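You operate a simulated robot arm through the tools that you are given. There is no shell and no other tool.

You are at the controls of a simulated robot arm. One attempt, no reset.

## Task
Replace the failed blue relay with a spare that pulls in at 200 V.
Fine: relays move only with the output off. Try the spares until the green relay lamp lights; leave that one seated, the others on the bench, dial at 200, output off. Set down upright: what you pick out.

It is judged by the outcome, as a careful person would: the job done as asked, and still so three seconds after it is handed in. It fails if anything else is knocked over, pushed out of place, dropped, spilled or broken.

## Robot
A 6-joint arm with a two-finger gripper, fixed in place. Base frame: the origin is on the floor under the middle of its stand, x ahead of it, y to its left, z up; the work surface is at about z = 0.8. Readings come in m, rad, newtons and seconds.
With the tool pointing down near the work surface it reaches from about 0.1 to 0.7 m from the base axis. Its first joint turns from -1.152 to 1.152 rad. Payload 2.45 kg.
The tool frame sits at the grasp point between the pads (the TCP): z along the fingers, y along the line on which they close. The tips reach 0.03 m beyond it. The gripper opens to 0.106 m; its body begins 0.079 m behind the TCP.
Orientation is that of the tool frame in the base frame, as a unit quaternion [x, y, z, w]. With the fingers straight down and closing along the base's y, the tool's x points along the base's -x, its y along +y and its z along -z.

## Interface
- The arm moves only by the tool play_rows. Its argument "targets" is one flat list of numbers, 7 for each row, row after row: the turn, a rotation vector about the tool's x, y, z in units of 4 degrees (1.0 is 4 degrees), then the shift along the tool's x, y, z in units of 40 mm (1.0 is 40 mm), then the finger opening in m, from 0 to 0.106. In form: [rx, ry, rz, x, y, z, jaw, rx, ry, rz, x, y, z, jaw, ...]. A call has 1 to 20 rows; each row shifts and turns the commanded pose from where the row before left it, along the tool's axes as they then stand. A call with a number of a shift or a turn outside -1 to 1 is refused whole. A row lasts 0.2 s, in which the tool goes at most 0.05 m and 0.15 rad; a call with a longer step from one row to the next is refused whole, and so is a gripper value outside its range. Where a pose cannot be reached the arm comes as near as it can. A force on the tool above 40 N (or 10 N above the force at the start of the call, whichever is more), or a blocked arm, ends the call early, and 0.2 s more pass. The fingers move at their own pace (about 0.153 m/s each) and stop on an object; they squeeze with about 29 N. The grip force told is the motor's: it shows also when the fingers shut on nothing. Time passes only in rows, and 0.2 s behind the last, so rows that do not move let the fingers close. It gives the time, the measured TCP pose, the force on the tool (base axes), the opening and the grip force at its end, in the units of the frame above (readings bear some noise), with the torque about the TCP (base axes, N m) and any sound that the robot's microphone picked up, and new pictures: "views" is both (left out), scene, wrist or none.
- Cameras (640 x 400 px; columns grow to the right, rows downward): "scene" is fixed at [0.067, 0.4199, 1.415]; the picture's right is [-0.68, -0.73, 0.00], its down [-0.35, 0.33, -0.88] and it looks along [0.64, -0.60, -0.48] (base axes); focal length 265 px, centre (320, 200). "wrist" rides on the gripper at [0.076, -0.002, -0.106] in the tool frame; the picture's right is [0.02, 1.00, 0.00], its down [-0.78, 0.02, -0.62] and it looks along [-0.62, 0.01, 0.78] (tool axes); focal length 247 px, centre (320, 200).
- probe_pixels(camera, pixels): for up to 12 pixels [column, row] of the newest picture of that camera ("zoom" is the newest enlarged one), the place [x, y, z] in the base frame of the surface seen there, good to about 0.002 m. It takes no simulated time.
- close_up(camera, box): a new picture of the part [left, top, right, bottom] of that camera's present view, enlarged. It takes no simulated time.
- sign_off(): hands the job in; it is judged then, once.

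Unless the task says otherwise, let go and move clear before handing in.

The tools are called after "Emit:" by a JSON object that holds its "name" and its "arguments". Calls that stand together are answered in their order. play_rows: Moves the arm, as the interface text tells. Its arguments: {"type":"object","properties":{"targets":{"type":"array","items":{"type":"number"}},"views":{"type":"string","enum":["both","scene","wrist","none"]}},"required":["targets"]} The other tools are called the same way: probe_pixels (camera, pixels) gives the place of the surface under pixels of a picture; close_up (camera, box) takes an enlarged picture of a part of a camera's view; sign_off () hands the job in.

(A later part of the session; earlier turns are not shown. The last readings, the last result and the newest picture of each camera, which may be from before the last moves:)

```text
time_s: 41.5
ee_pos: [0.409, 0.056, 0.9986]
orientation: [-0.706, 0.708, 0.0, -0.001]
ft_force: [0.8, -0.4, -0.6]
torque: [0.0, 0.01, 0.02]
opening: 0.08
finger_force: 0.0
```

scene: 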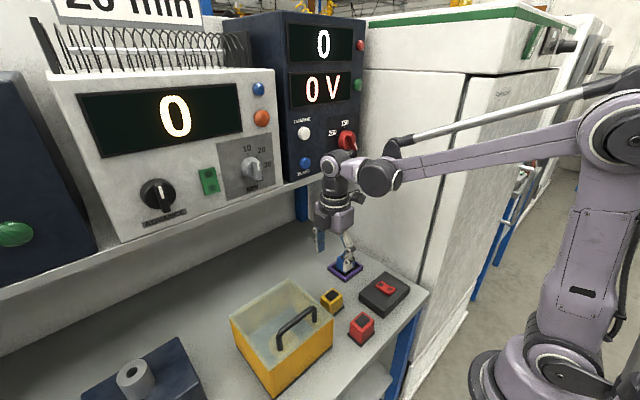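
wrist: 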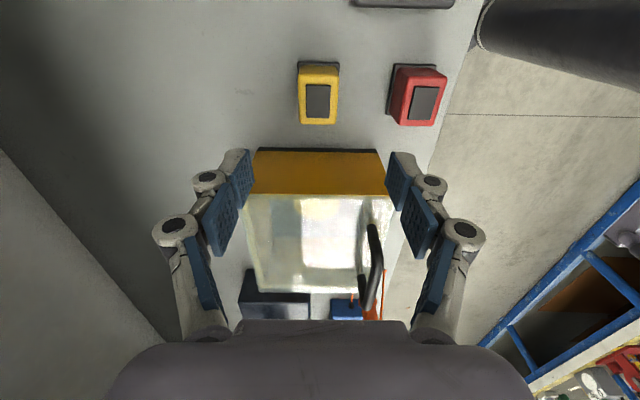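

The gripper is above the yellow relay (wrist ~(318,95)), box beyond it. I'll zoom and measure the two spares.

Emit:
{"name": "close_up", "arguments": {"camera": "wrist", "box": [280, 45, 460, 145]}}

Emit:
{"name": "probe_pixels", "arguments": {"camera": "zoom", "pixels": [[75, 75], [200, 75], [75, 270], [195, 275], [100, 140], [175, 140], [98, 245], [172, 248], [135, 190], [135, 100], [65, 65], [205, 65]]}}

Emit:
{"name": "probe_pixels", "arguments": {"camera": "zoom", "pixels": [[400, 75], [430, 95], [580, 95], [425, 265], [560, 270], [480, 150], [560, 150], [465, 250], [540, 250], [510, 200], [390, 240], [555, 70]]}}

Emit:
{"name": "probe_pixels", "arguments": {"camera": "wrist", "pixels": [[260, 151], [380, 151], [320, 170], [250, 190], [385, 190], [320, 192], [375, 240], [320, 149]]}}

```text
3.56 times, centred on (370, 95) of wrist
```

zoom: 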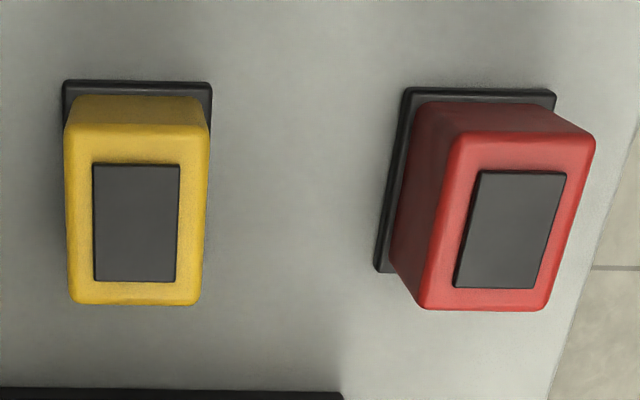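

```text
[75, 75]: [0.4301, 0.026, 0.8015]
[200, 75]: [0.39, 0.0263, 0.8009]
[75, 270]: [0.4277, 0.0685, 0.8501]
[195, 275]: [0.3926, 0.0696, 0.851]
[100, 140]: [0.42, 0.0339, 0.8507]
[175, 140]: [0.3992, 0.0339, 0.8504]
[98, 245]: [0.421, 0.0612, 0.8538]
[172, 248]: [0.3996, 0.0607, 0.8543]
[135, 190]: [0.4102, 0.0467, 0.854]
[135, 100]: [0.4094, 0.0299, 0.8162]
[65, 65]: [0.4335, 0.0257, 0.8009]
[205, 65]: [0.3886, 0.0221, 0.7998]
```

```text
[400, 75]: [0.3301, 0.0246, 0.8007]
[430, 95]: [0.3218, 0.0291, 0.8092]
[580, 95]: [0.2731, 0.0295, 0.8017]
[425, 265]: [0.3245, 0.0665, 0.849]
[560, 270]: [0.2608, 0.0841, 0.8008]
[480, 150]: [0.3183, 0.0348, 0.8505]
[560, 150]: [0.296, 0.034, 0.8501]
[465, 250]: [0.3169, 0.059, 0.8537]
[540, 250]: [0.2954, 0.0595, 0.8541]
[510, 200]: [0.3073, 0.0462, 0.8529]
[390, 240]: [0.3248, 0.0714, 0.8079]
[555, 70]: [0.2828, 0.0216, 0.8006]
```

```text
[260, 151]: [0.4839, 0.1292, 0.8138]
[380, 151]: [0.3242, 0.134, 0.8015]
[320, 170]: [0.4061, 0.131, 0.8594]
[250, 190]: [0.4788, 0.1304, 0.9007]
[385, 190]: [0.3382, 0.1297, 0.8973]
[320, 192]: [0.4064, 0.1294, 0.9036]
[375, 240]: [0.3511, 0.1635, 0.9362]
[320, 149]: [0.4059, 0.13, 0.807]
```

Yellow is centred near (0.4105, 0.0535) and looks slightly rectangular; box wall is at y≈0.13. Before going over the socket I need to know how far the wrist housing reaches above the TCP relative to the panel, so I'll probe the arm.

Emit:
{"name": "probe_pixels", "arguments": {"camera": "scene", "pixels": [[335, 165], [325, 163], [343, 155], [338, 190], [335, 215], [350, 200], [375, 178], [395, 175], [322, 175], [330, 200], [320, 215], [362, 170]]}}

Emit:
{"name": "close_up", "arguments": {"camera": "scene", "box": [290, 130, 430, 290]}}

```text
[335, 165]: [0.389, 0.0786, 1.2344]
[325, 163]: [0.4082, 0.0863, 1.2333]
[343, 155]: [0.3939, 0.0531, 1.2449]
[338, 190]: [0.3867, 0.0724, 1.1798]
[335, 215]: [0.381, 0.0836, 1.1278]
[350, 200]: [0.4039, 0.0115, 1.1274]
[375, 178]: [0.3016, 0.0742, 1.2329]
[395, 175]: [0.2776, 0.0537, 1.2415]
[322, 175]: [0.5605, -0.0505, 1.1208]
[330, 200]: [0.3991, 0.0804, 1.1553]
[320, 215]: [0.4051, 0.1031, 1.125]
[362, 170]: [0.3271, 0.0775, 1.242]
```

```text
2.50 times, centred on (360, 210) of scene
```

zoom: 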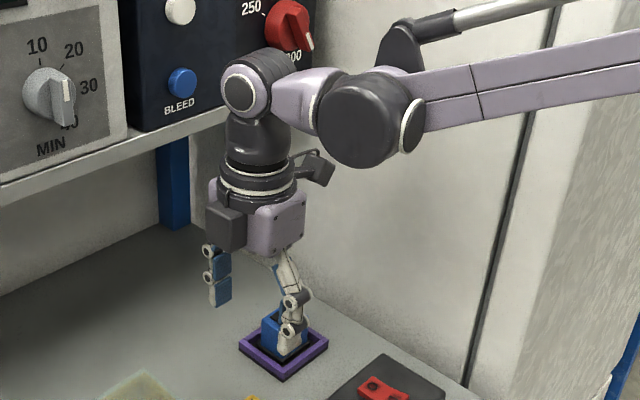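

The wrist hinge sits ~0.235 m above the TCP with ~0.037 m radius, so over the socket I must keep TCP z below about 0.9 to clear the dial. I'll look at the socket from x≈0.42 first.

Emit:
{"name": "play_rows", "arguments": {"targets": [0, 0, 0, 0.79, -0.07, 0.3, 0.08, 0, 0, 0, 0.79, -0.07, 0.3, 0.08, 0, 0, 0, 0.79, -0.07, 0.3, 0.08, 0, 0, 0, 0.79, -0.07, 0.3, 0.08, 0, 0, 0, 0, 0, 0, 0.08]}}

Emit:
{"name": "close_up", "arguments": {"camera": "wrist", "box": [180, 30, 340, 140]}}

Emit:
{"name": "close_up", "arguments": {"camera": "wrist", "box": [200, 0, 520, 200]}}

```text
time_s: 42.7
ee_pos: [0.4201, -0.0728, 0.9526]
orientation: [-0.707, 0.707, 0.0, -0.002]
ft_force: [0.2, -0.2, 0.5]
torque: [0.05, -0.01, 0.0]
opening: 0.0801
finger_force: 0.1
```

scene: 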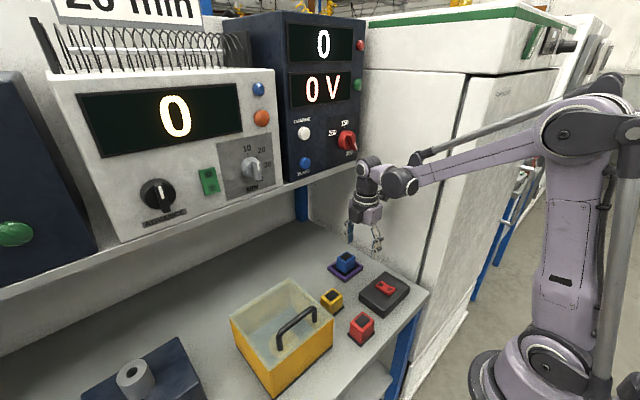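
wrist: 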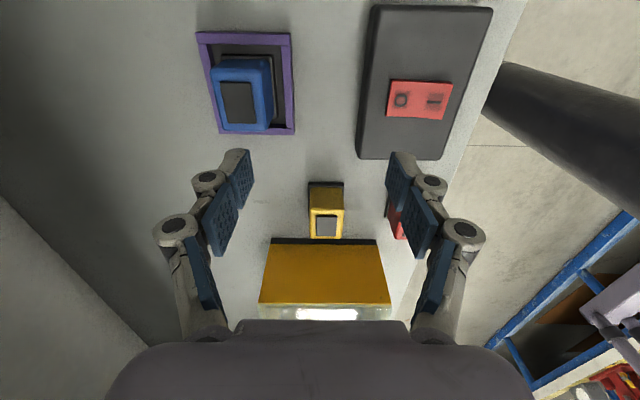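

```text
3.64 times, centred on (260, 85) of wrist
```

zoom: 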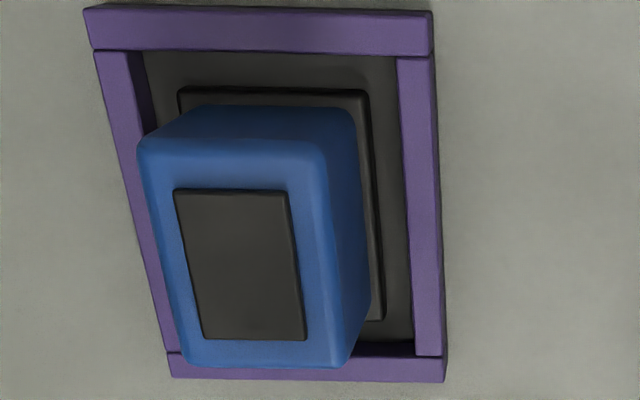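

```text
2.00 times, centred on (360, 100) of wrist
```

zoom: 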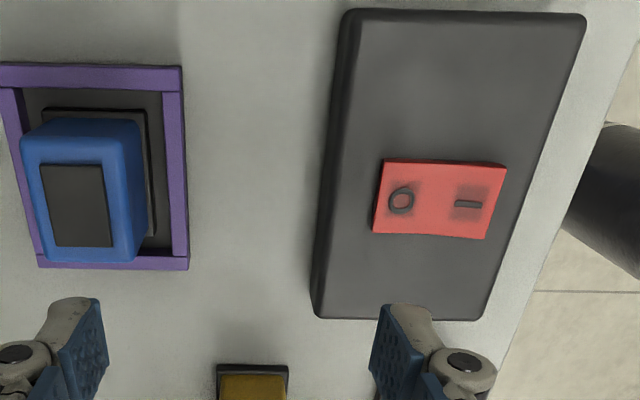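

Emit:
{"name": "close_up", "arguments": {"camera": "wrist", "box": [180, 30, 340, 140]}}

Emit:
{"name": "probe_pixels", "arguments": {"camera": "zoom", "pixels": [[240, 260], [180, 195], [285, 195], [200, 335], [300, 335], [160, 160], [310, 165], [180, 350], [340, 350], [270, 45], [120, 200], [420, 200]]}}

Emit:
{"name": "probe_pixels", "arguments": {"camera": "zoom", "pixels": [[300, 365], [320, 75], [185, 95], [365, 95], [378, 315], [170, 75], [390, 75], [345, 200], [400, 340], [385, 200], [260, 20], [430, 360]]}}

Emit:
{"name": "probe_pixels", "arguments": {"camera": "wrist", "pixels": [[400, 100], [435, 102], [419, 101], [390, 82], [452, 85], [388, 118], [446, 119], [420, 60], [370, 20], [480, 20], [362, 155], [440, 155]]}}

```text
3.64 times, centred on (260, 85) of wrist
```

zoom: 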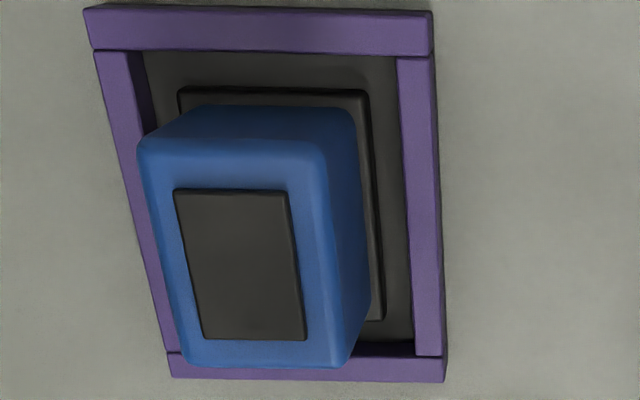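

```text
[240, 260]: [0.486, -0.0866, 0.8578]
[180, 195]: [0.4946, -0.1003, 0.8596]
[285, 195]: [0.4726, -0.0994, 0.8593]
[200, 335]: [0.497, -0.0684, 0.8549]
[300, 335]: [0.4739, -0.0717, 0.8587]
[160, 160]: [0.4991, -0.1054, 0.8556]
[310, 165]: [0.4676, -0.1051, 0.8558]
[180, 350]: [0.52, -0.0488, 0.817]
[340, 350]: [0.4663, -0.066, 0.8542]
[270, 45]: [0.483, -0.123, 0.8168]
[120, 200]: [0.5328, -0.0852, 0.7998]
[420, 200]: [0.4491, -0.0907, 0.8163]
```

```text
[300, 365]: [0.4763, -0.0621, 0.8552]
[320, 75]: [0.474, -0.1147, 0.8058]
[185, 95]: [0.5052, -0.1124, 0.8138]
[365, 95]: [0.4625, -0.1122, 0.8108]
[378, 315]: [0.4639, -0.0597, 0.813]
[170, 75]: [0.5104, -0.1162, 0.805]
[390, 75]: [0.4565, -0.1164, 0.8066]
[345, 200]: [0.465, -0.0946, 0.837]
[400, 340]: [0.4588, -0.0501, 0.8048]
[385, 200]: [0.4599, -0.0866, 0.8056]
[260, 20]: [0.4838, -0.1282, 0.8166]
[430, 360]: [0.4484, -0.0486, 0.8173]
```

```text
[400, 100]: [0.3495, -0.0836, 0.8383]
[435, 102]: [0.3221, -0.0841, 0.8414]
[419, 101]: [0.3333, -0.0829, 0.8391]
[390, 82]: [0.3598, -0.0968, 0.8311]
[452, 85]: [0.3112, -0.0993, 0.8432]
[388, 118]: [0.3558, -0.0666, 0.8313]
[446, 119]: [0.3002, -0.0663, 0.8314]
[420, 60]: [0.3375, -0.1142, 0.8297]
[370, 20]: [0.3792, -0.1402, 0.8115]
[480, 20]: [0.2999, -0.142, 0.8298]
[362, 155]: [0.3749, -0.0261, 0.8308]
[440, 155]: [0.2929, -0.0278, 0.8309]
```

The blue relay is centred about (0.4845, −0.086), base in a socket with ~6 mm clearance all round, tile top z≈0.8595, frame top 0.8165; the rocker's O end is down (off). I'll go to a hover above it at TCP z=0.90.

Emit:
{"name": "play_rows", "arguments": {"targets": [0, 0, 0, 0.165, 0, 0.65, 0.07, 0, 0, 0, 0.165, 0, 0.65, 0.07, 0, 0, 0, 0, -0.54, 0, 0.07, 0, 0, 0, 0, -0.54, 0, 0.07, 0, 0, 0, 0, -0.54, 0, 0.07, 0, 0, 0, 0, 0, 0, 0.07]}}

```text
time_s: 44.1
ee_pos: [0.4838, -0.084, 0.9005]
orientation: [0.707, -0.707, 0.001, 0.002]
ft_force: [0.3, -0.2, 0.3]
torque: [0.01, 0.0, 0.01]
opening: 0.0702
finger_force: 0.2
```

scene: 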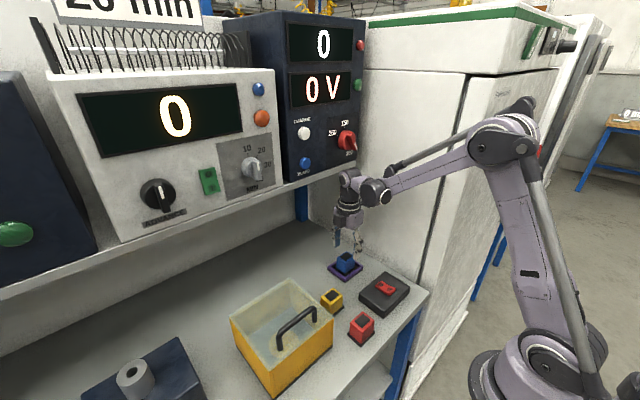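
wrist: 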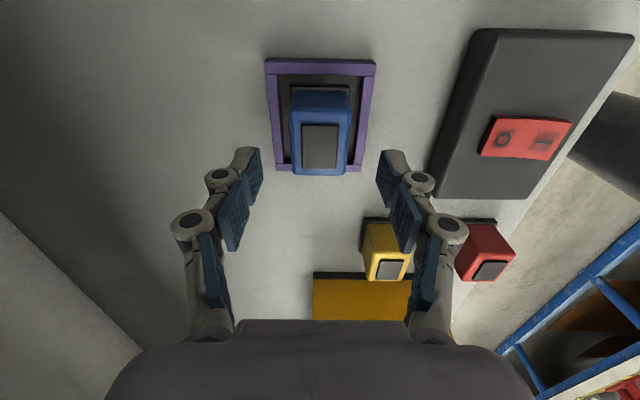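

The fingers straddle the blue relay symmetrically (tile at ~(320,146)). I'll descend to TCP z≈0.853 and close.

Emit:
{"name": "play_rows", "arguments": {"targets": [0, 0, 0, 0.04, 0, 0.4, 0.07, 0, 0, 0, 0, 0, 0.4, 0.07, 0, 0, 0, 0, 0, 0.39, 0.07, 0, 0, 0, 0, 0, 0, 0.07, 0, 0, 0, 0, 0, 0, 0.03, 0, 0, 0, 0, 0, 0, 0.02, 0, 0, 0, 0, 0, 0, 0.02]}}

```text
time_s: 45.7
ee_pos: [0.4844, -0.085, 0.8538]
orientation: [-0.706, 0.708, -0.001, -0.001]
ft_force: [0.2, 0.3, 1.1]
torque: [-0.02, -0.01, -0.02]
opening: 0.0389
finger_force: 28.9
```

scene: 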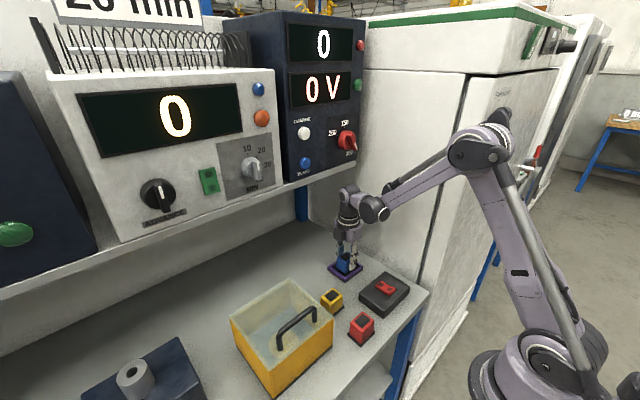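
wrist: 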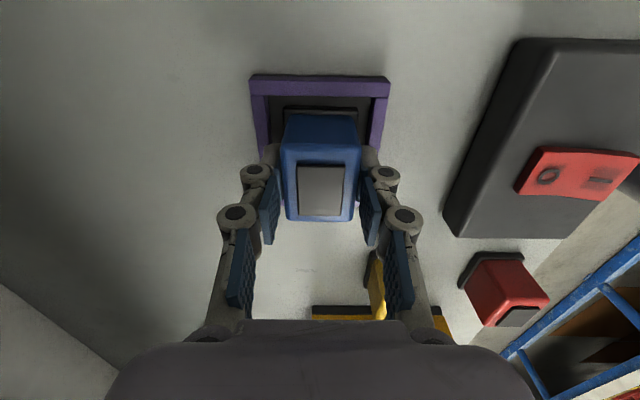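

The blue relay is held (opening 38.9 mm, grip 29 N). Output is off, so I'll lift it 32 mm out of the socket.

Emit:
{"name": "play_rows", "arguments": {"targets": [0, 0, 0, 0, 0, -0.2, 0.02, 0, 0, 0, 0, 0, -0.3, 0.02, 0, 0, 0, 0, 0, -0.3, 0.02, 0, 0, 0, 0, 0, 0, 0.02]}}

```text
time_s: 46.7
ee_pos: [0.4848, -0.0865, 0.8875]
orientation: [-0.707, 0.707, -0.001, -0.002]
ft_force: [-0.1, -0.3, -1.1]
torque: [0.02, 0.03, -0.02]
opening: 0.0391
finger_force: 29.0
```

scene: 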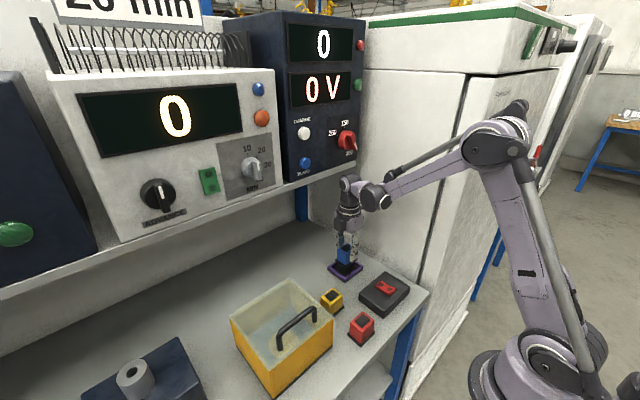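
wrist: 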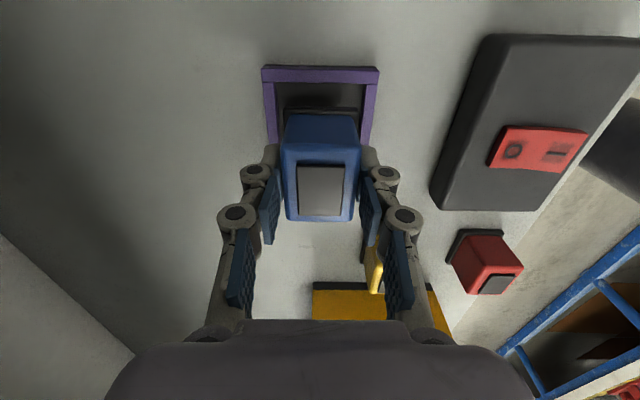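

The blue relay came free cleanly. I'll carry it to the clear bench spot at about (0.485, 0.0), between the socket and the yellow relay, and lower it to just above the bench.

Emit:
{"name": "play_rows", "arguments": {"targets": [0, 0, 0, -0.72, 0, 0, 0.02, 0, 0, 0, -0.72, 0, 0, 0.02, 0, 0, 0, -0.72, 0, 0, 0.02, 0, 0, 0, 0, 0, 0.4, 0.02, 0, 0, 0, 0, 0, 0.35, 0.02, 0, 0, 0, 0, 0, 0.1, 0.02, 0, 0, 0, 0, 0, 0, 0.02]}}

Emit:
{"name": "close_up", "arguments": {"camera": "scene", "box": [290, 200, 430, 350]}}

```text
time_s: 48.3
ee_pos: [0.4858, -0.0001, 0.8518]
orientation: [-0.706, 0.708, -0.001, -0.002]
ft_force: [-0.2, -0.3, -0.9]
torque: [-0.02, 0.01, -0.03]
opening: 0.0392
finger_force: 29.0
```

scene: 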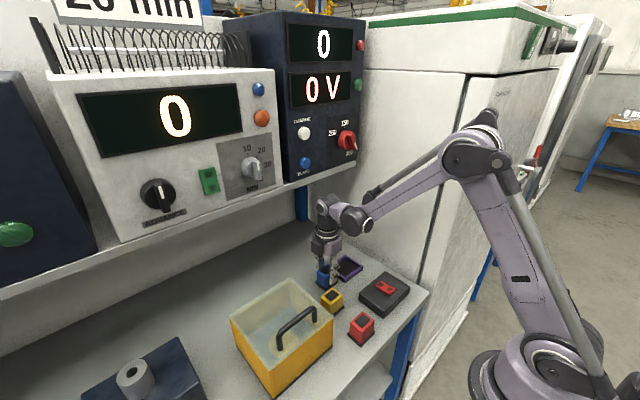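
wrist: 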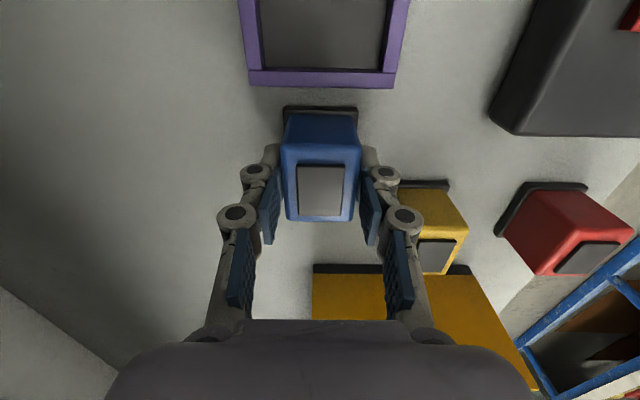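

```text
2.67 times, centred on (360, 275) of scene
```

zoom: 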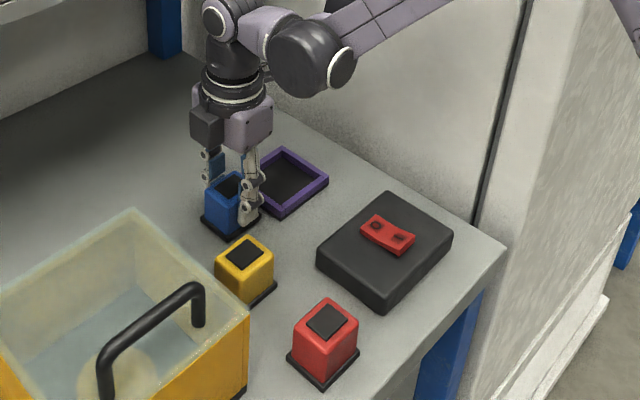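

The relay is a few millimetres above the bench, upright. I'll lower 3 mm more and read the force.

Emit:
{"name": "play_rows", "arguments": {"targets": [0, 0, 0, 0, 0, 0.04, 0.02, 0, 0, 0, 0, 0, 0.04, 0.02, 0, 0, 0, 0, 0, 0, 0.02], "views": "wrist"}}

Emit:
{"name": "probe_pixels", "arguments": {"camera": "wrist", "pixels": [[320, 190], [320, 110], [320, 100], [345, 110]]}}

```text
time_s: 49.1
ee_pos: [0.4845, 0.0004, 0.8478]
orientation: [-0.706, 0.708, -0.001, -0.002]
ft_force: [0.0, -0.9, 1.8]
torque: [0.0, 0.02, 0.02]
opening: 0.0388
finger_force: 29.0
```

wrist: 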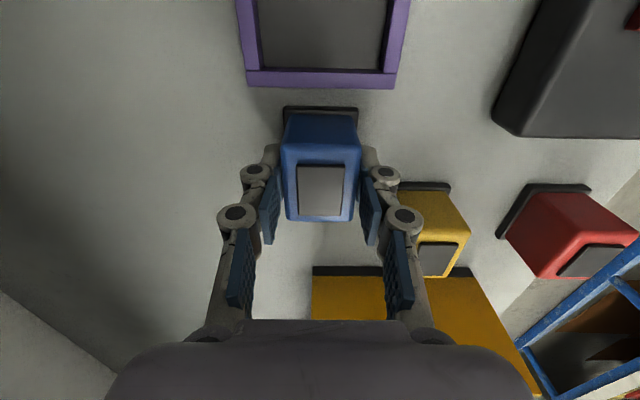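

```text
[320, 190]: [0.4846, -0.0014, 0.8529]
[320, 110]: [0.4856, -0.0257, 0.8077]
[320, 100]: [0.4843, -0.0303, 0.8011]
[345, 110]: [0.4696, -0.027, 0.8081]
```

The base is on the bench (base top z≈0.808, force ~2 N). I'll open and rise.

Emit:
{"name": "play_rows", "arguments": {"targets": [0, 0, 0, 0, 0, 0, 0.05, 0, 0, 0, 0, 0, 0, 0.06, 0, 0, 0, 0, 0, -0.3, 0.06, 0, 0, 0, 0, 0, -0.6, 0.06, 0, 0, 0, 0, 0, -0.5, 0.06, 0, 0, 0, 0, 0, 0, 0.06]}}

```text
time_s: 50.5
ee_pos: [0.4851, 0.0003, 0.9052]
orientation: [-0.707, 0.707, -0.001, -0.002]
ft_force: [0.1, -0.4, 0.9]
torque: [0.01, 0.0, -0.01]
opening: 0.06
finger_force: 0.0
```

scene: 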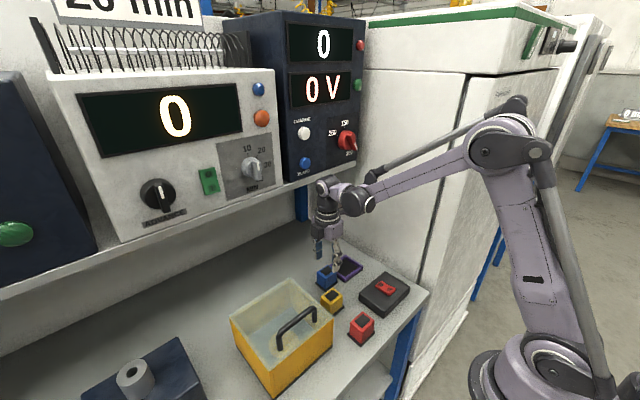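
wrist: 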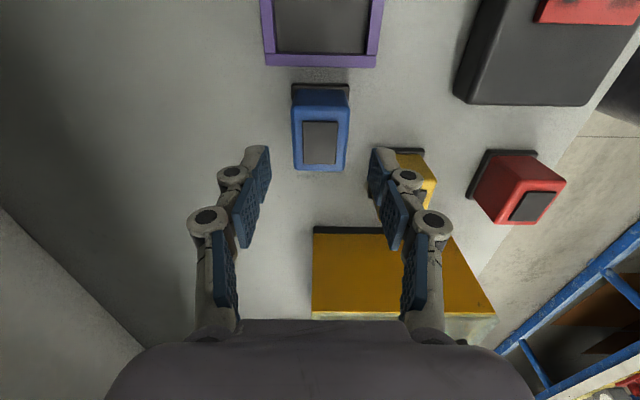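

Blue stands upright on the bench. Next I'll hover over the yellow relay.

Emit:
{"name": "play_rows", "arguments": {"targets": [0, 0, 0, -0.446, 0.621, 0, 0.06, 0, 0, 0, -0.446, 0.621, 0, 0.06, 0, 0, 0, -0.446, 0.621, 0, 0.06, 0, 0, 0, 0, 0, 0, 0.06]}}

Emit:
{"name": "close_up", "arguments": {"camera": "wrist", "box": [240, 60, 400, 190]}}

```text
time_s: 51.5
ee_pos: [0.41, 0.0557, 0.9055]
orientation: [-0.705, 0.709, -0.001, -0.001]
ft_force: [-0.3, -0.1, -0.1]
torque: [-0.03, 0.02, 0.05]
opening: 0.0596
finger_force: 0.2
```

scene: 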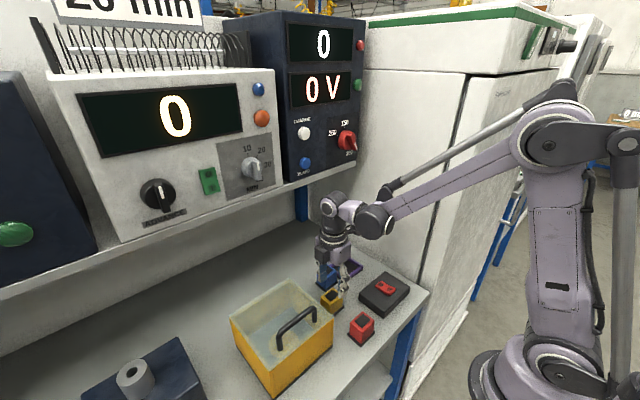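
wrist: 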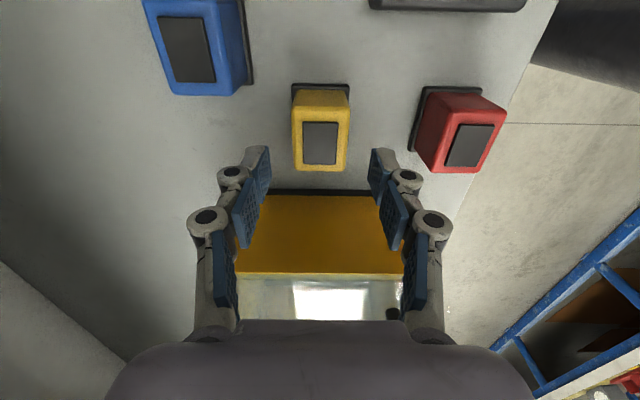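

```text
3.08 times, centred on (320, 125) of wrist
```

zoom: 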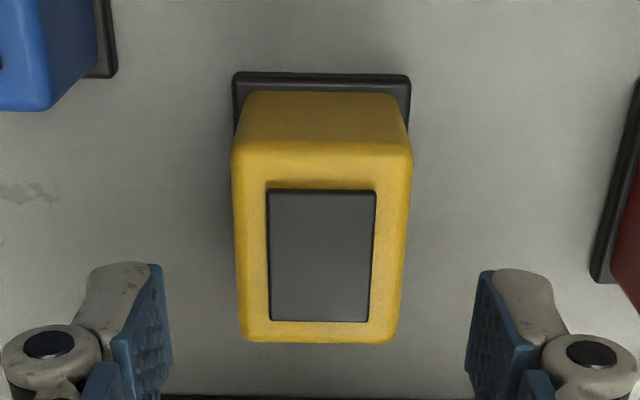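

Yellow is centred between the tips with no yaw (tile at ~(320,143)). I'll descend to the same bench grasp height and close.

Emit:
{"name": "play_rows", "arguments": {"targets": [0, 0, 0, 0, 0, 0.5, 0.06, 0, 0, 0, 0, 0, 0.5, 0.06, 0, 0, 0, 0, 0, 0.4, 0.06, 0, 0, 0, 0, 0, 0, 0.06, 0, 0, 0, 0, 0, 0, 0.03, 0, 0, 0, 0, 0, 0, 0.02, 0, 0, 0, 0, 0, 0, 0.02]}}

```text
time_s: 53.1
ee_pos: [0.4116, 0.0538, 0.8484]
orientation: [-0.706, 0.708, -0.001, -0.002]
ft_force: [-0.5, 0.6, -0.4]
torque: [-0.02, 0.0, 0.02]
opening: 0.0394
finger_force: 28.8
```

scene: 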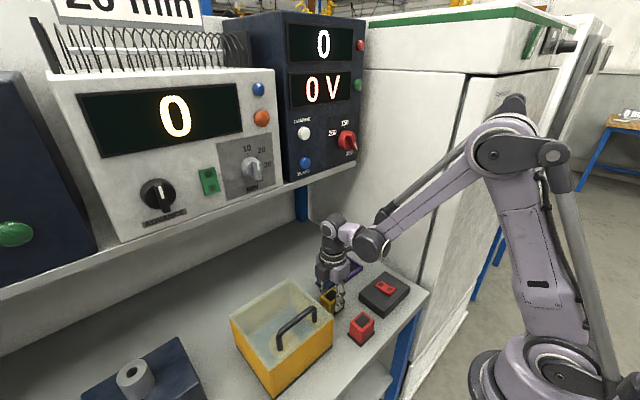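
wrist: 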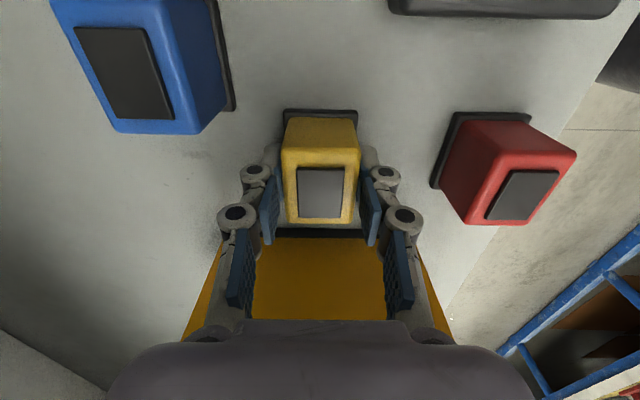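

Yellow is held (39.4 mm, 29 N). I'll lift 40 mm, carry it along x≈0.41 to y≈−0.086, then in +x to above the socket.

Emit:
{"name": "play_rows", "arguments": {"targets": [0, 0, 0, 0, 0, -0.3, 0.02, 0, 0, 0, 0, 0, -0.4, 0.02, 0, 0, 0, 0, 0, -0.3, 0.02, 0, 0, 0, 0.7, 0, 0, 0.02, 0, 0, 0, 0.7, 0, 0, 0.02, 0, 0, 0, 0.7, 0, 0, 0.02, 0, 0, 0, 0.7, 0, 0, 0.02, 0, 0, 0, 0.7, 0, 0, 0.02, 0, 0, 0, 0, -0.6167, 0, 0.02, 0, 0, 0, 0, -0.6167, 0, 0.02, 0, 0, 0, 0, -0.6167, 0, 0.02, 0, 0, 0, 0, 0, 0, 0.02]}}

Emit:
{"name": "close_up", "arguments": {"camera": "wrist", "box": [230, 40, 420, 240]}}

```text
time_s: 55.7
ee_pos: [0.4842, -0.0858, 0.8874]
orientation: [-0.707, 0.708, -0.001, -0.002]
ft_force: [-0.3, -0.1, -0.8]
torque: [0.01, 0.01, -0.04]
opening: 0.0392
finger_force: 29.1
```

scene: 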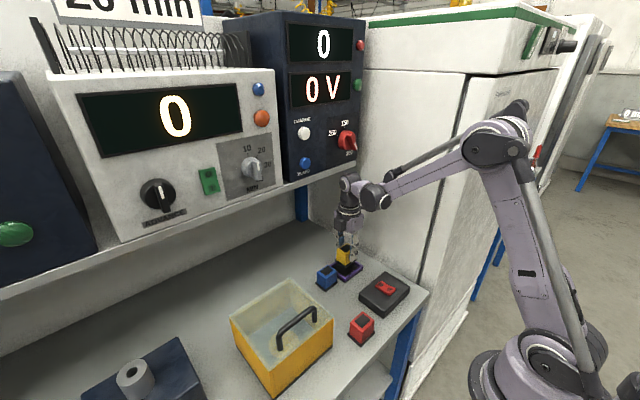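
wrist: 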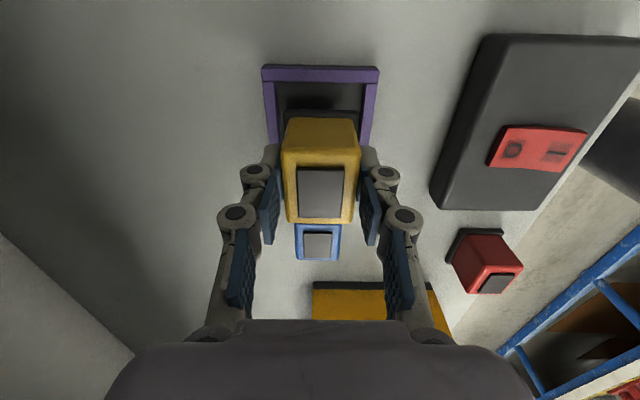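

```text
2.00 times, centred on (325, 140) of wrist
```

zoom: 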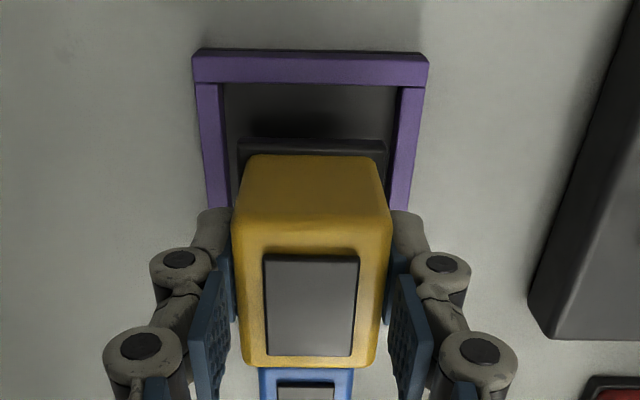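

The view matches the one when blue was lifted straight out, so alignment with the socket is good. I'll lower it in.

Emit:
{"name": "play_rows", "arguments": {"targets": [0, 0, 0, 0, 0, 0.3, 0.02, 0, 0, 0, 0, 0, 0.3, 0.02, 0, 0, 0, 0, 0, 0.18, 0.02, 0, 0, 0, 0, 0, 0.06, 0.02, 0, 0, 0, 0, 0, 0, 0.02]}}

Emit:
{"name": "close_up", "arguments": {"camera": "wrist", "box": [230, 40, 420, 240]}}

```text
time_s: 56.9
ee_pos: [0.4849, -0.0853, 0.8546]
orientation: [-0.706, 0.708, 0.0, -0.001]
ft_force: [0.7, -0.3, 0.0]
torque: [0.0, 0.0, 0.0]
opening: 0.0392
finger_force: 29.0
```

scene: 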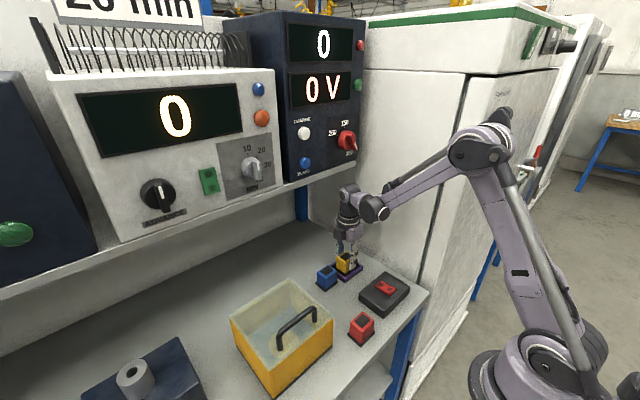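
wrist: 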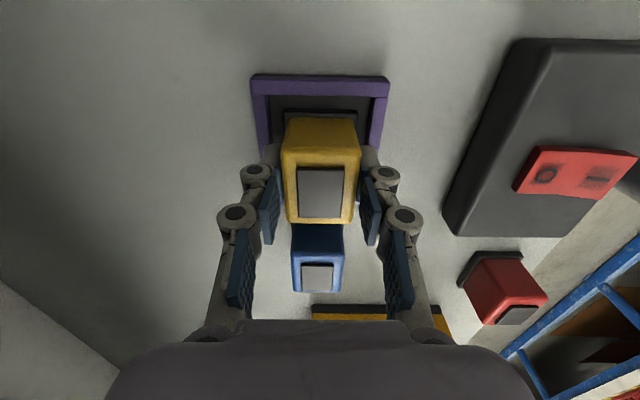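

```text
2.00 times, centred on (325, 140) of wrist
```

zoom: 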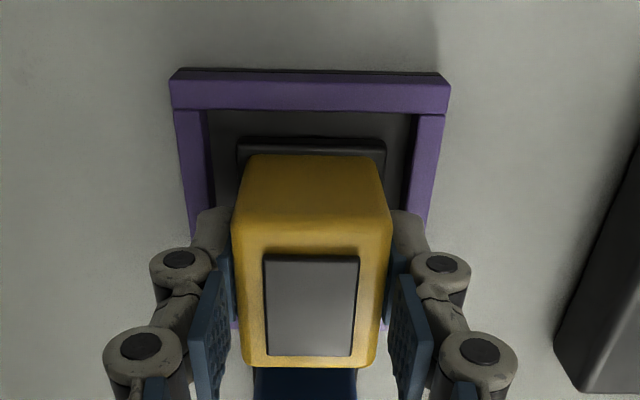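

The base is down inside the frame with even margins. I'll lower 2 mm more to contact and release.

Emit:
{"name": "play_rows", "arguments": {"targets": [0, 0, 0, 0, 0, 0.04, 0.02, 0, 0, 0, 0, 0, 0.02, 0.02, 0, 0, 0, 0, 0, 0, 0.02], "views": "none"}}

```text
time_s: 57.7
ee_pos: [0.4855, -0.0851, 0.853]
orientation: [-0.707, 0.708, -0.001, -0.002]
ft_force: [-0.2, 2.3, 4.2]
torque: [0.03, 0.07, 0.04]
opening: 0.039
finger_force: 28.3
```

Light contact (4 N) means it is seated. I'll open, rise to z≈0.90, and retreat in −x.

Emit:
{"name": "play_rows", "arguments": {"targets": [0, 0, 0, 0, 0, 0, 0.05, 0, 0, 0, 0, 0, 0, 0.065, 0, 0, 0, 0, 0, -0.3, 0.065, 0, 0, 0, 0, 0, -0.5, 0.065, 0, 0, 0, 0, 0, -0.4, 0.065, 0, 0, 0, 0, 0, 0, 0.065]}}

Emit:
{"name": "close_up", "arguments": {"camera": "wrist", "box": [230, 40, 420, 200]}}

```text
time_s: 59.1
ee_pos: [0.4825, -0.0859, 0.9014]
orientation: [-0.707, 0.707, 0.0, -0.001]
ft_force: [0.4, -0.4, 0.6]
torque: [0.01, -0.02, 0.0]
opening: 0.0652
finger_force: 0.0
```

scene: 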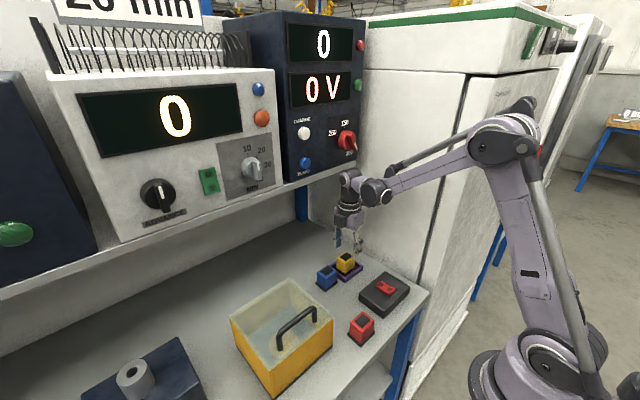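
wrist: 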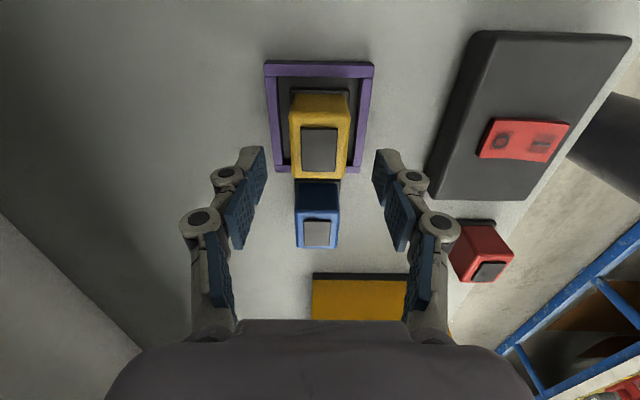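

```text
2.50 times, centred on (325, 120) of wrist
```

zoom: 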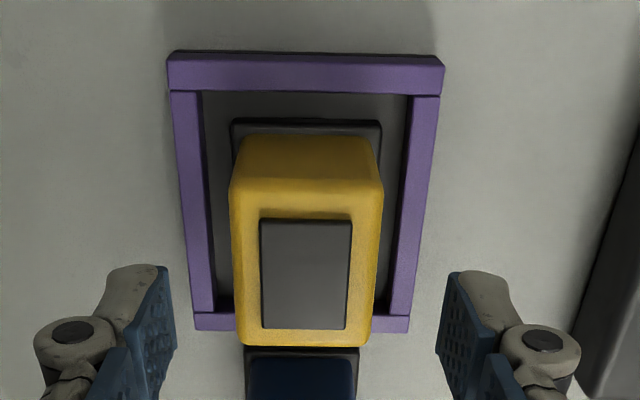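

Yellow is seated squarely in the purple frame. Next I'll retreat to above the switch box and close the fingers, hovering over the I end of the rocker (x≈0.317, y≈−0.083).

Emit:
{"name": "play_rows", "arguments": {"targets": [0, 0, 0, 0, 0.7, 0, 0.065, 0, 0, 0, 0, 0.7, 0, 0.065, 0, 0, 0, 0, 0.7, 0, 0.065, 0, 0, 0, -0.05, 0.7, 0, 0.03, 0, 0, 0, 0, 0.7, 0, 0.0, 0, 0, 0, 0, 0.7, 0, 0.0, 0, 0, 0, 0, 0, 0, 0.0, 0, 0, 0, 0, 0, 0, 0.0]}}

Emit:
{"name": "close_up", "arguments": {"camera": "wrist", "box": [220, 60, 420, 220]}}

```text
time_s: 60.9
ee_pos: [0.3169, -0.0843, 0.9031]
orientation: [-0.706, 0.708, 0.0, -0.002]
ft_force: [0.0, 0.2, 0.6]
torque: [0.02, 0.02, 0.03]
opening: 0.0001
finger_force: 28.2
```

scene: 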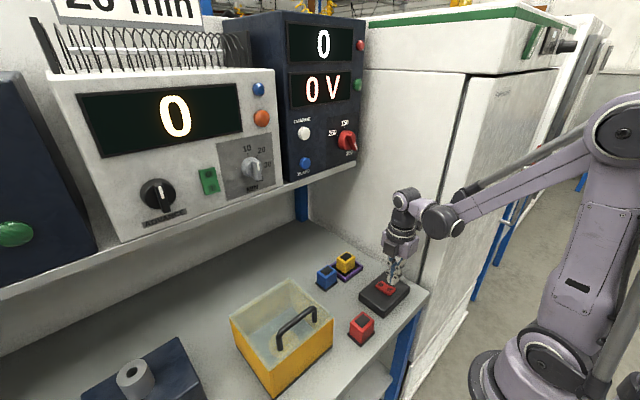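
wrist: 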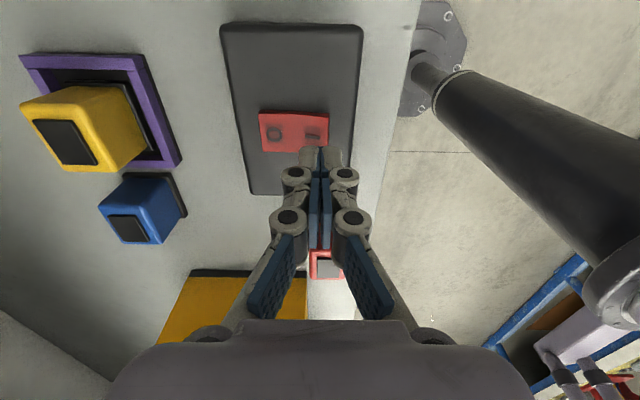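

```text
2.50 times, centred on (320, 140) of wrist
```

zoom: 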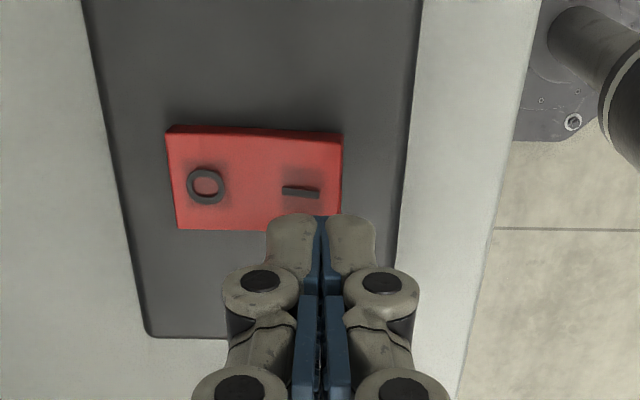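

Emit:
{"name": "probe_pixels", "arguments": {"camera": "zoom", "pixels": [[300, 192], [205, 186], [250, 190], [335, 200], [175, 180], [300, 140], [200, 140], [295, 222], [350, 222], [200, 222], [120, 200], [380, 200]]}}

```text
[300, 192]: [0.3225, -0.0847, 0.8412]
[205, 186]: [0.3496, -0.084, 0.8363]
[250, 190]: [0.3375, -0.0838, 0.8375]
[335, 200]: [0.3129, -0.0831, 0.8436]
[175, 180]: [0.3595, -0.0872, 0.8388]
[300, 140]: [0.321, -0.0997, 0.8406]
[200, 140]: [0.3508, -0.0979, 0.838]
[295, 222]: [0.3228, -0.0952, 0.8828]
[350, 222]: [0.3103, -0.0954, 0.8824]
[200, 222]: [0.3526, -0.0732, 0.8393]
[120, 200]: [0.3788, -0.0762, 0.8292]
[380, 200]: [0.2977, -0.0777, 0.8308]
```

The rocker spans x 0.311–0.360 with its I end high (z≈0.8436), O end pressed. I'll lower the closed fingertips onto the I end in small steps.

Emit:
{"name": "play_rows", "arguments": {"targets": [0, 0, 0, 0, 0.05, 0.3, 0, 0, 0, 0, 0, 0, 0.3, 0, 0, 0, 0, 0, 0, 0.05, 0, 0, 0, 0, 0, 0, 0.05, 0, 0, 0, 0, 0, 0, 0.05, 0, 0, 0, 0, 0, 0, 0.05, 0, 0, 0, 0, 0, 0, 0, 0]}}

```text
time_s: 62.5
ee_pos: [0.3139, -0.0837, 0.869]
orientation: [-0.707, 0.707, -0.001, -0.002]
ft_force: [-1.4, 0.3, 1.4]
torque: [0.01, -0.02, 0.06]
opening: 0.0
finger_force: 29.0
```

scene: 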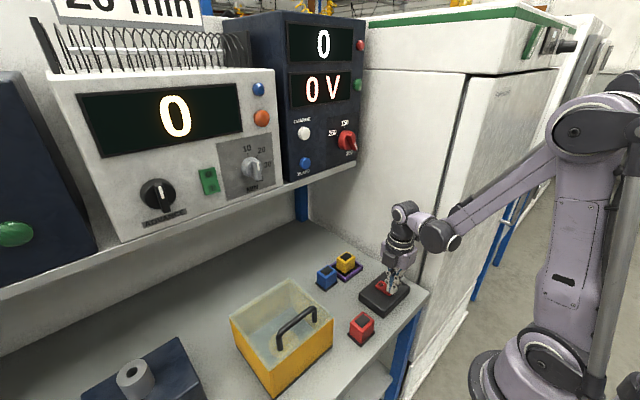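
wrist: 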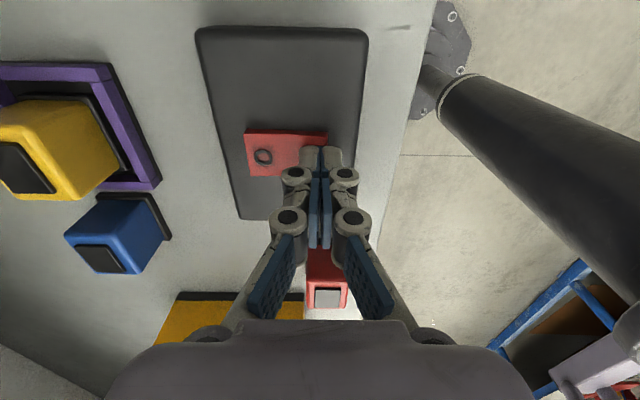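

Tips are touching (~1.4 N). I'll press a few millimetres more.

Emit:
{"name": "play_rows", "arguments": {"targets": [0, 0, 0, 0, 0, 0.04, 0, 0, 0, 0, 0, 0, 0.04, 0, 0, 0, 0, 0, 0, 0, 0]}}

Emit:
{"name": "close_up", "arguments": {"camera": "scene", "box": [280, 0, 380, 180]}}

Emit:
{"name": "close_up", "arguments": {"camera": "scene", "box": [340, 240, 440, 330]}}

```text
time_s: 63.3
ee_pos: [0.3148, -0.084, 0.8669]
orientation: [-0.707, 0.707, 0.0, -0.001]
ft_force: [0.1, 0.0, 0.0]
torque: [-0.01, -0.02, 0.0]
opening: 0.0
finger_force: 28.7
```

scene: 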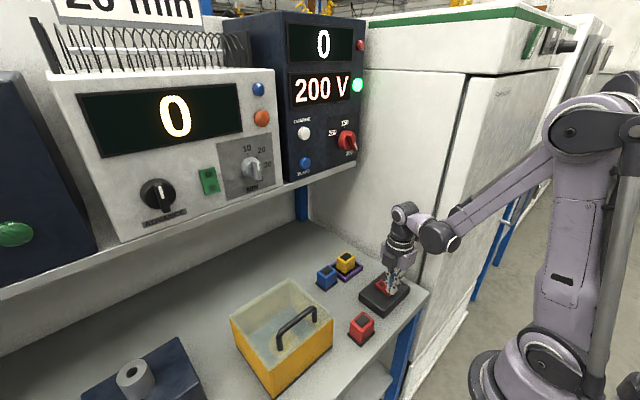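
wrist: 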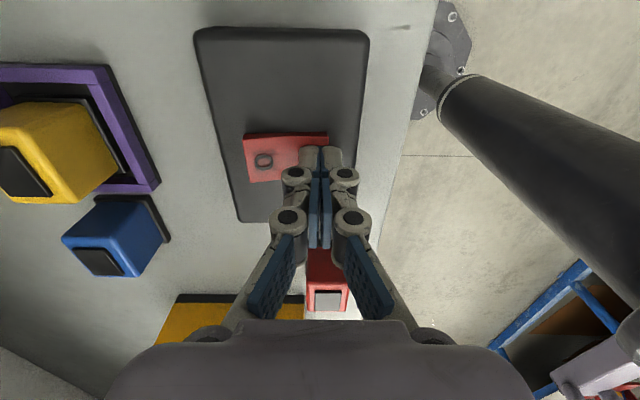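

```text
2.22 times, centred on (330, 90) of scene
```

zoom: 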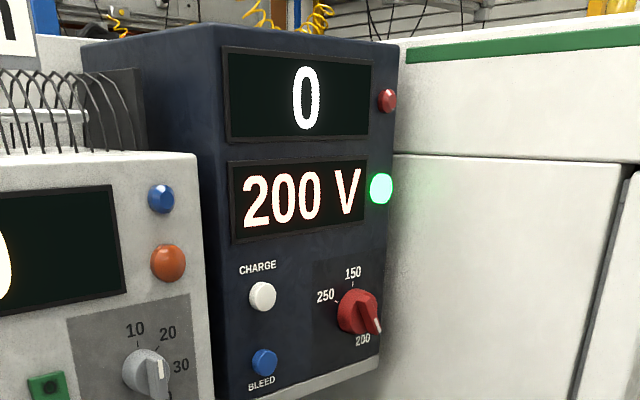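

```text
4.44 times, centred on (390, 285) of scene
```

zoom: 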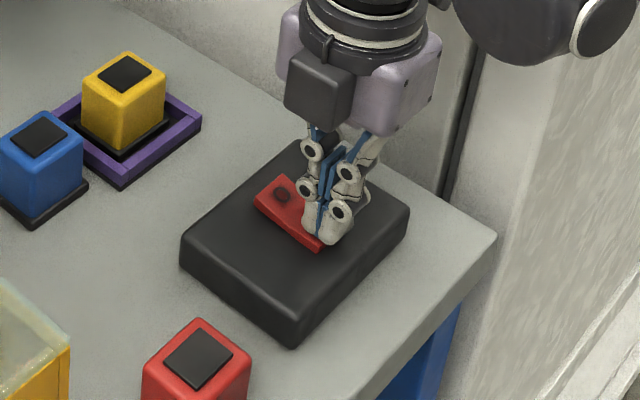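

The display reads 200 V and the green lamp (scene 358,85) is lit, so yellow pulls in at 200 V. I'll lift off and confirm the lamp stays lit.

Emit:
{"name": "play_rows", "arguments": {"targets": [0, 0, 0, 0, 0, -0.3, 0, 0, 0, 0, 0, 0, -0.4, 0, 0, 0, 0, 0, 0, 0, 0, 0, 0, 0, 0, 0, 0, 0, 0, 0, 0, 0, 0, 0, 0]}}

Emit:
{"name": "close_up", "arguments": {"camera": "scene", "box": [280, 0, 380, 180]}}

Emit:
{"name": "close_up", "arguments": {"camera": "wrist", "box": [220, 60, 420, 220]}}

Emit:
{"name": "probe_pixels", "arguments": {"camera": "zoom", "pixels": [[205, 190], [175, 190], [250, 195], [300, 200], [190, 150], [190, 225]]}}

```text
time_s: 64.5
ee_pos: [0.3145, -0.0831, 0.8947]
orientation: [-0.706, 0.708, 0.0, -0.002]
ft_force: [1.2, -0.5, -0.7]
torque: [0.0, -0.02, 0.01]
opening: 0.0
finger_force: 28.9
```

scene: 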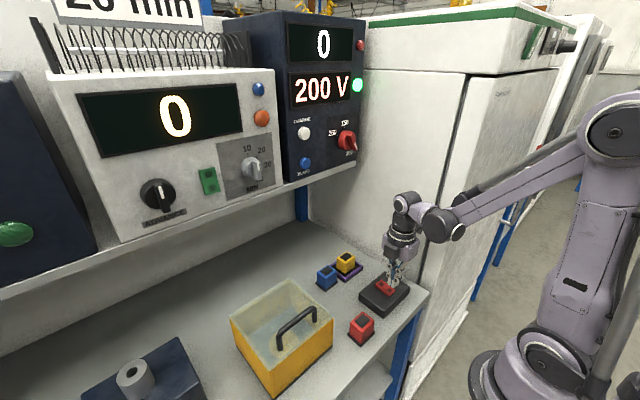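
wrist: 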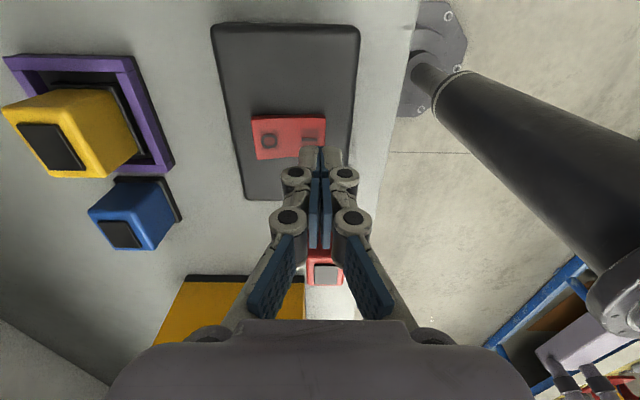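

```text
2.22 times, centred on (330, 90) of scene
```

zoom: 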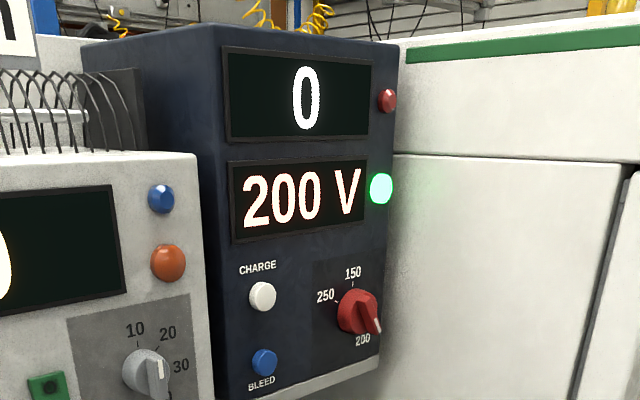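

```text
2.50 times, centred on (320, 140) of wrist
```

zoom: 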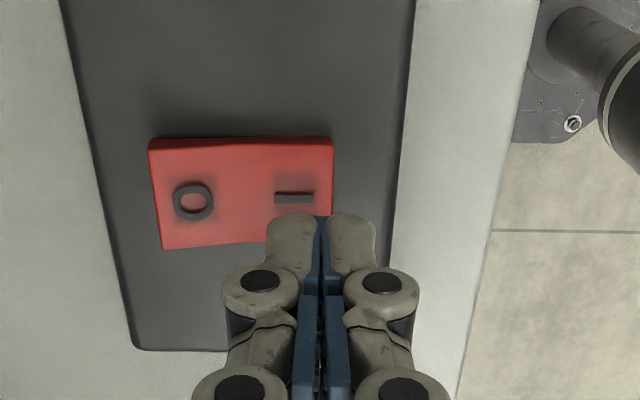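

```text
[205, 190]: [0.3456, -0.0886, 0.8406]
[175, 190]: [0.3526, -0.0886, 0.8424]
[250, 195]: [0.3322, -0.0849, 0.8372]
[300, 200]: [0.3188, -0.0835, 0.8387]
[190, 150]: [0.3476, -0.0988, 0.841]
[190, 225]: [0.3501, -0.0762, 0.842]
```

The lamp stays lit at 200 V with the tool clear. Now I'll switch the output off by pressing the O end (mirror position x≈0.356).

Emit:
{"name": "play_rows", "arguments": {"targets": [0, 0, 0, 0, -0.52, 0, 0, 0, 0, 0, 0, -0.52, 0, 0, 0, 0, 0, 0, 0, 0.3, 0, 0, 0, 0, 0, 0, 0.2, 0, 0, 0, 0, 0, 0, 0.05, 0, 0, 0, 0, 0, 0, 0.05, 0, 0, 0, 0, 0, 0, 0.05, 0, 0, 0, 0, 0, 0, 0.05, 0, 0, 0, 0, 0, 0, 0, 0]}}

Emit:
{"name": "close_up", "arguments": {"camera": "scene", "box": [280, 0, 380, 180]}}

```text
time_s: 66.5
ee_pos: [0.3567, -0.0848, 0.8665]
orientation: [-0.707, 0.708, 0.0, -0.002]
ft_force: [0.5, 0.1, -0.4]
torque: [-0.01, -0.01, -0.02]
opening: 0.0
finger_force: 27.7
```

scene: 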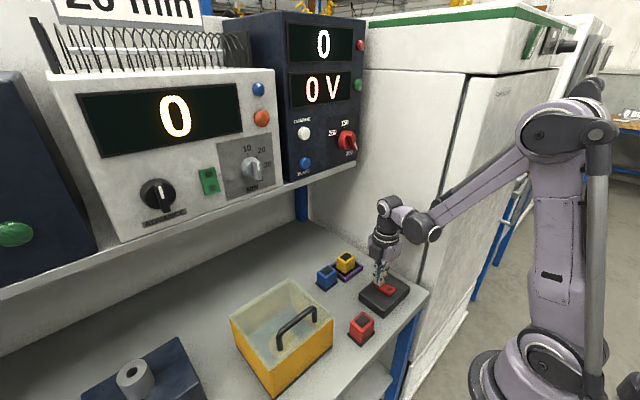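
wrist: 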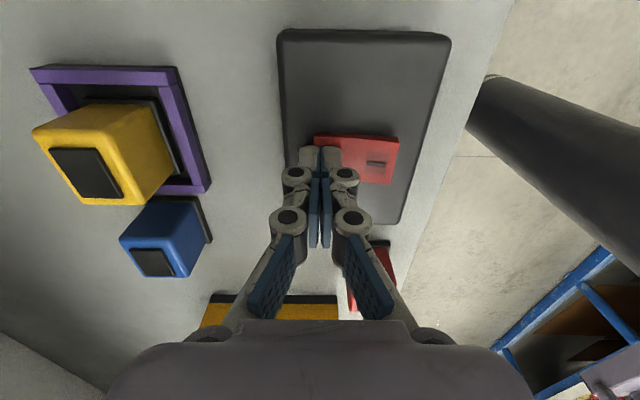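

```text
2.22 times, centred on (330, 90) of scene
```

zoom: 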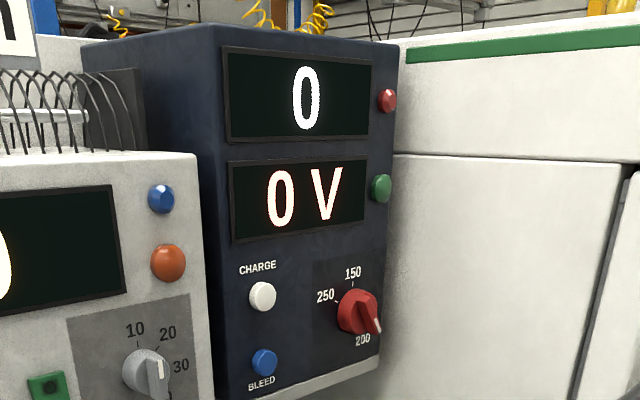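

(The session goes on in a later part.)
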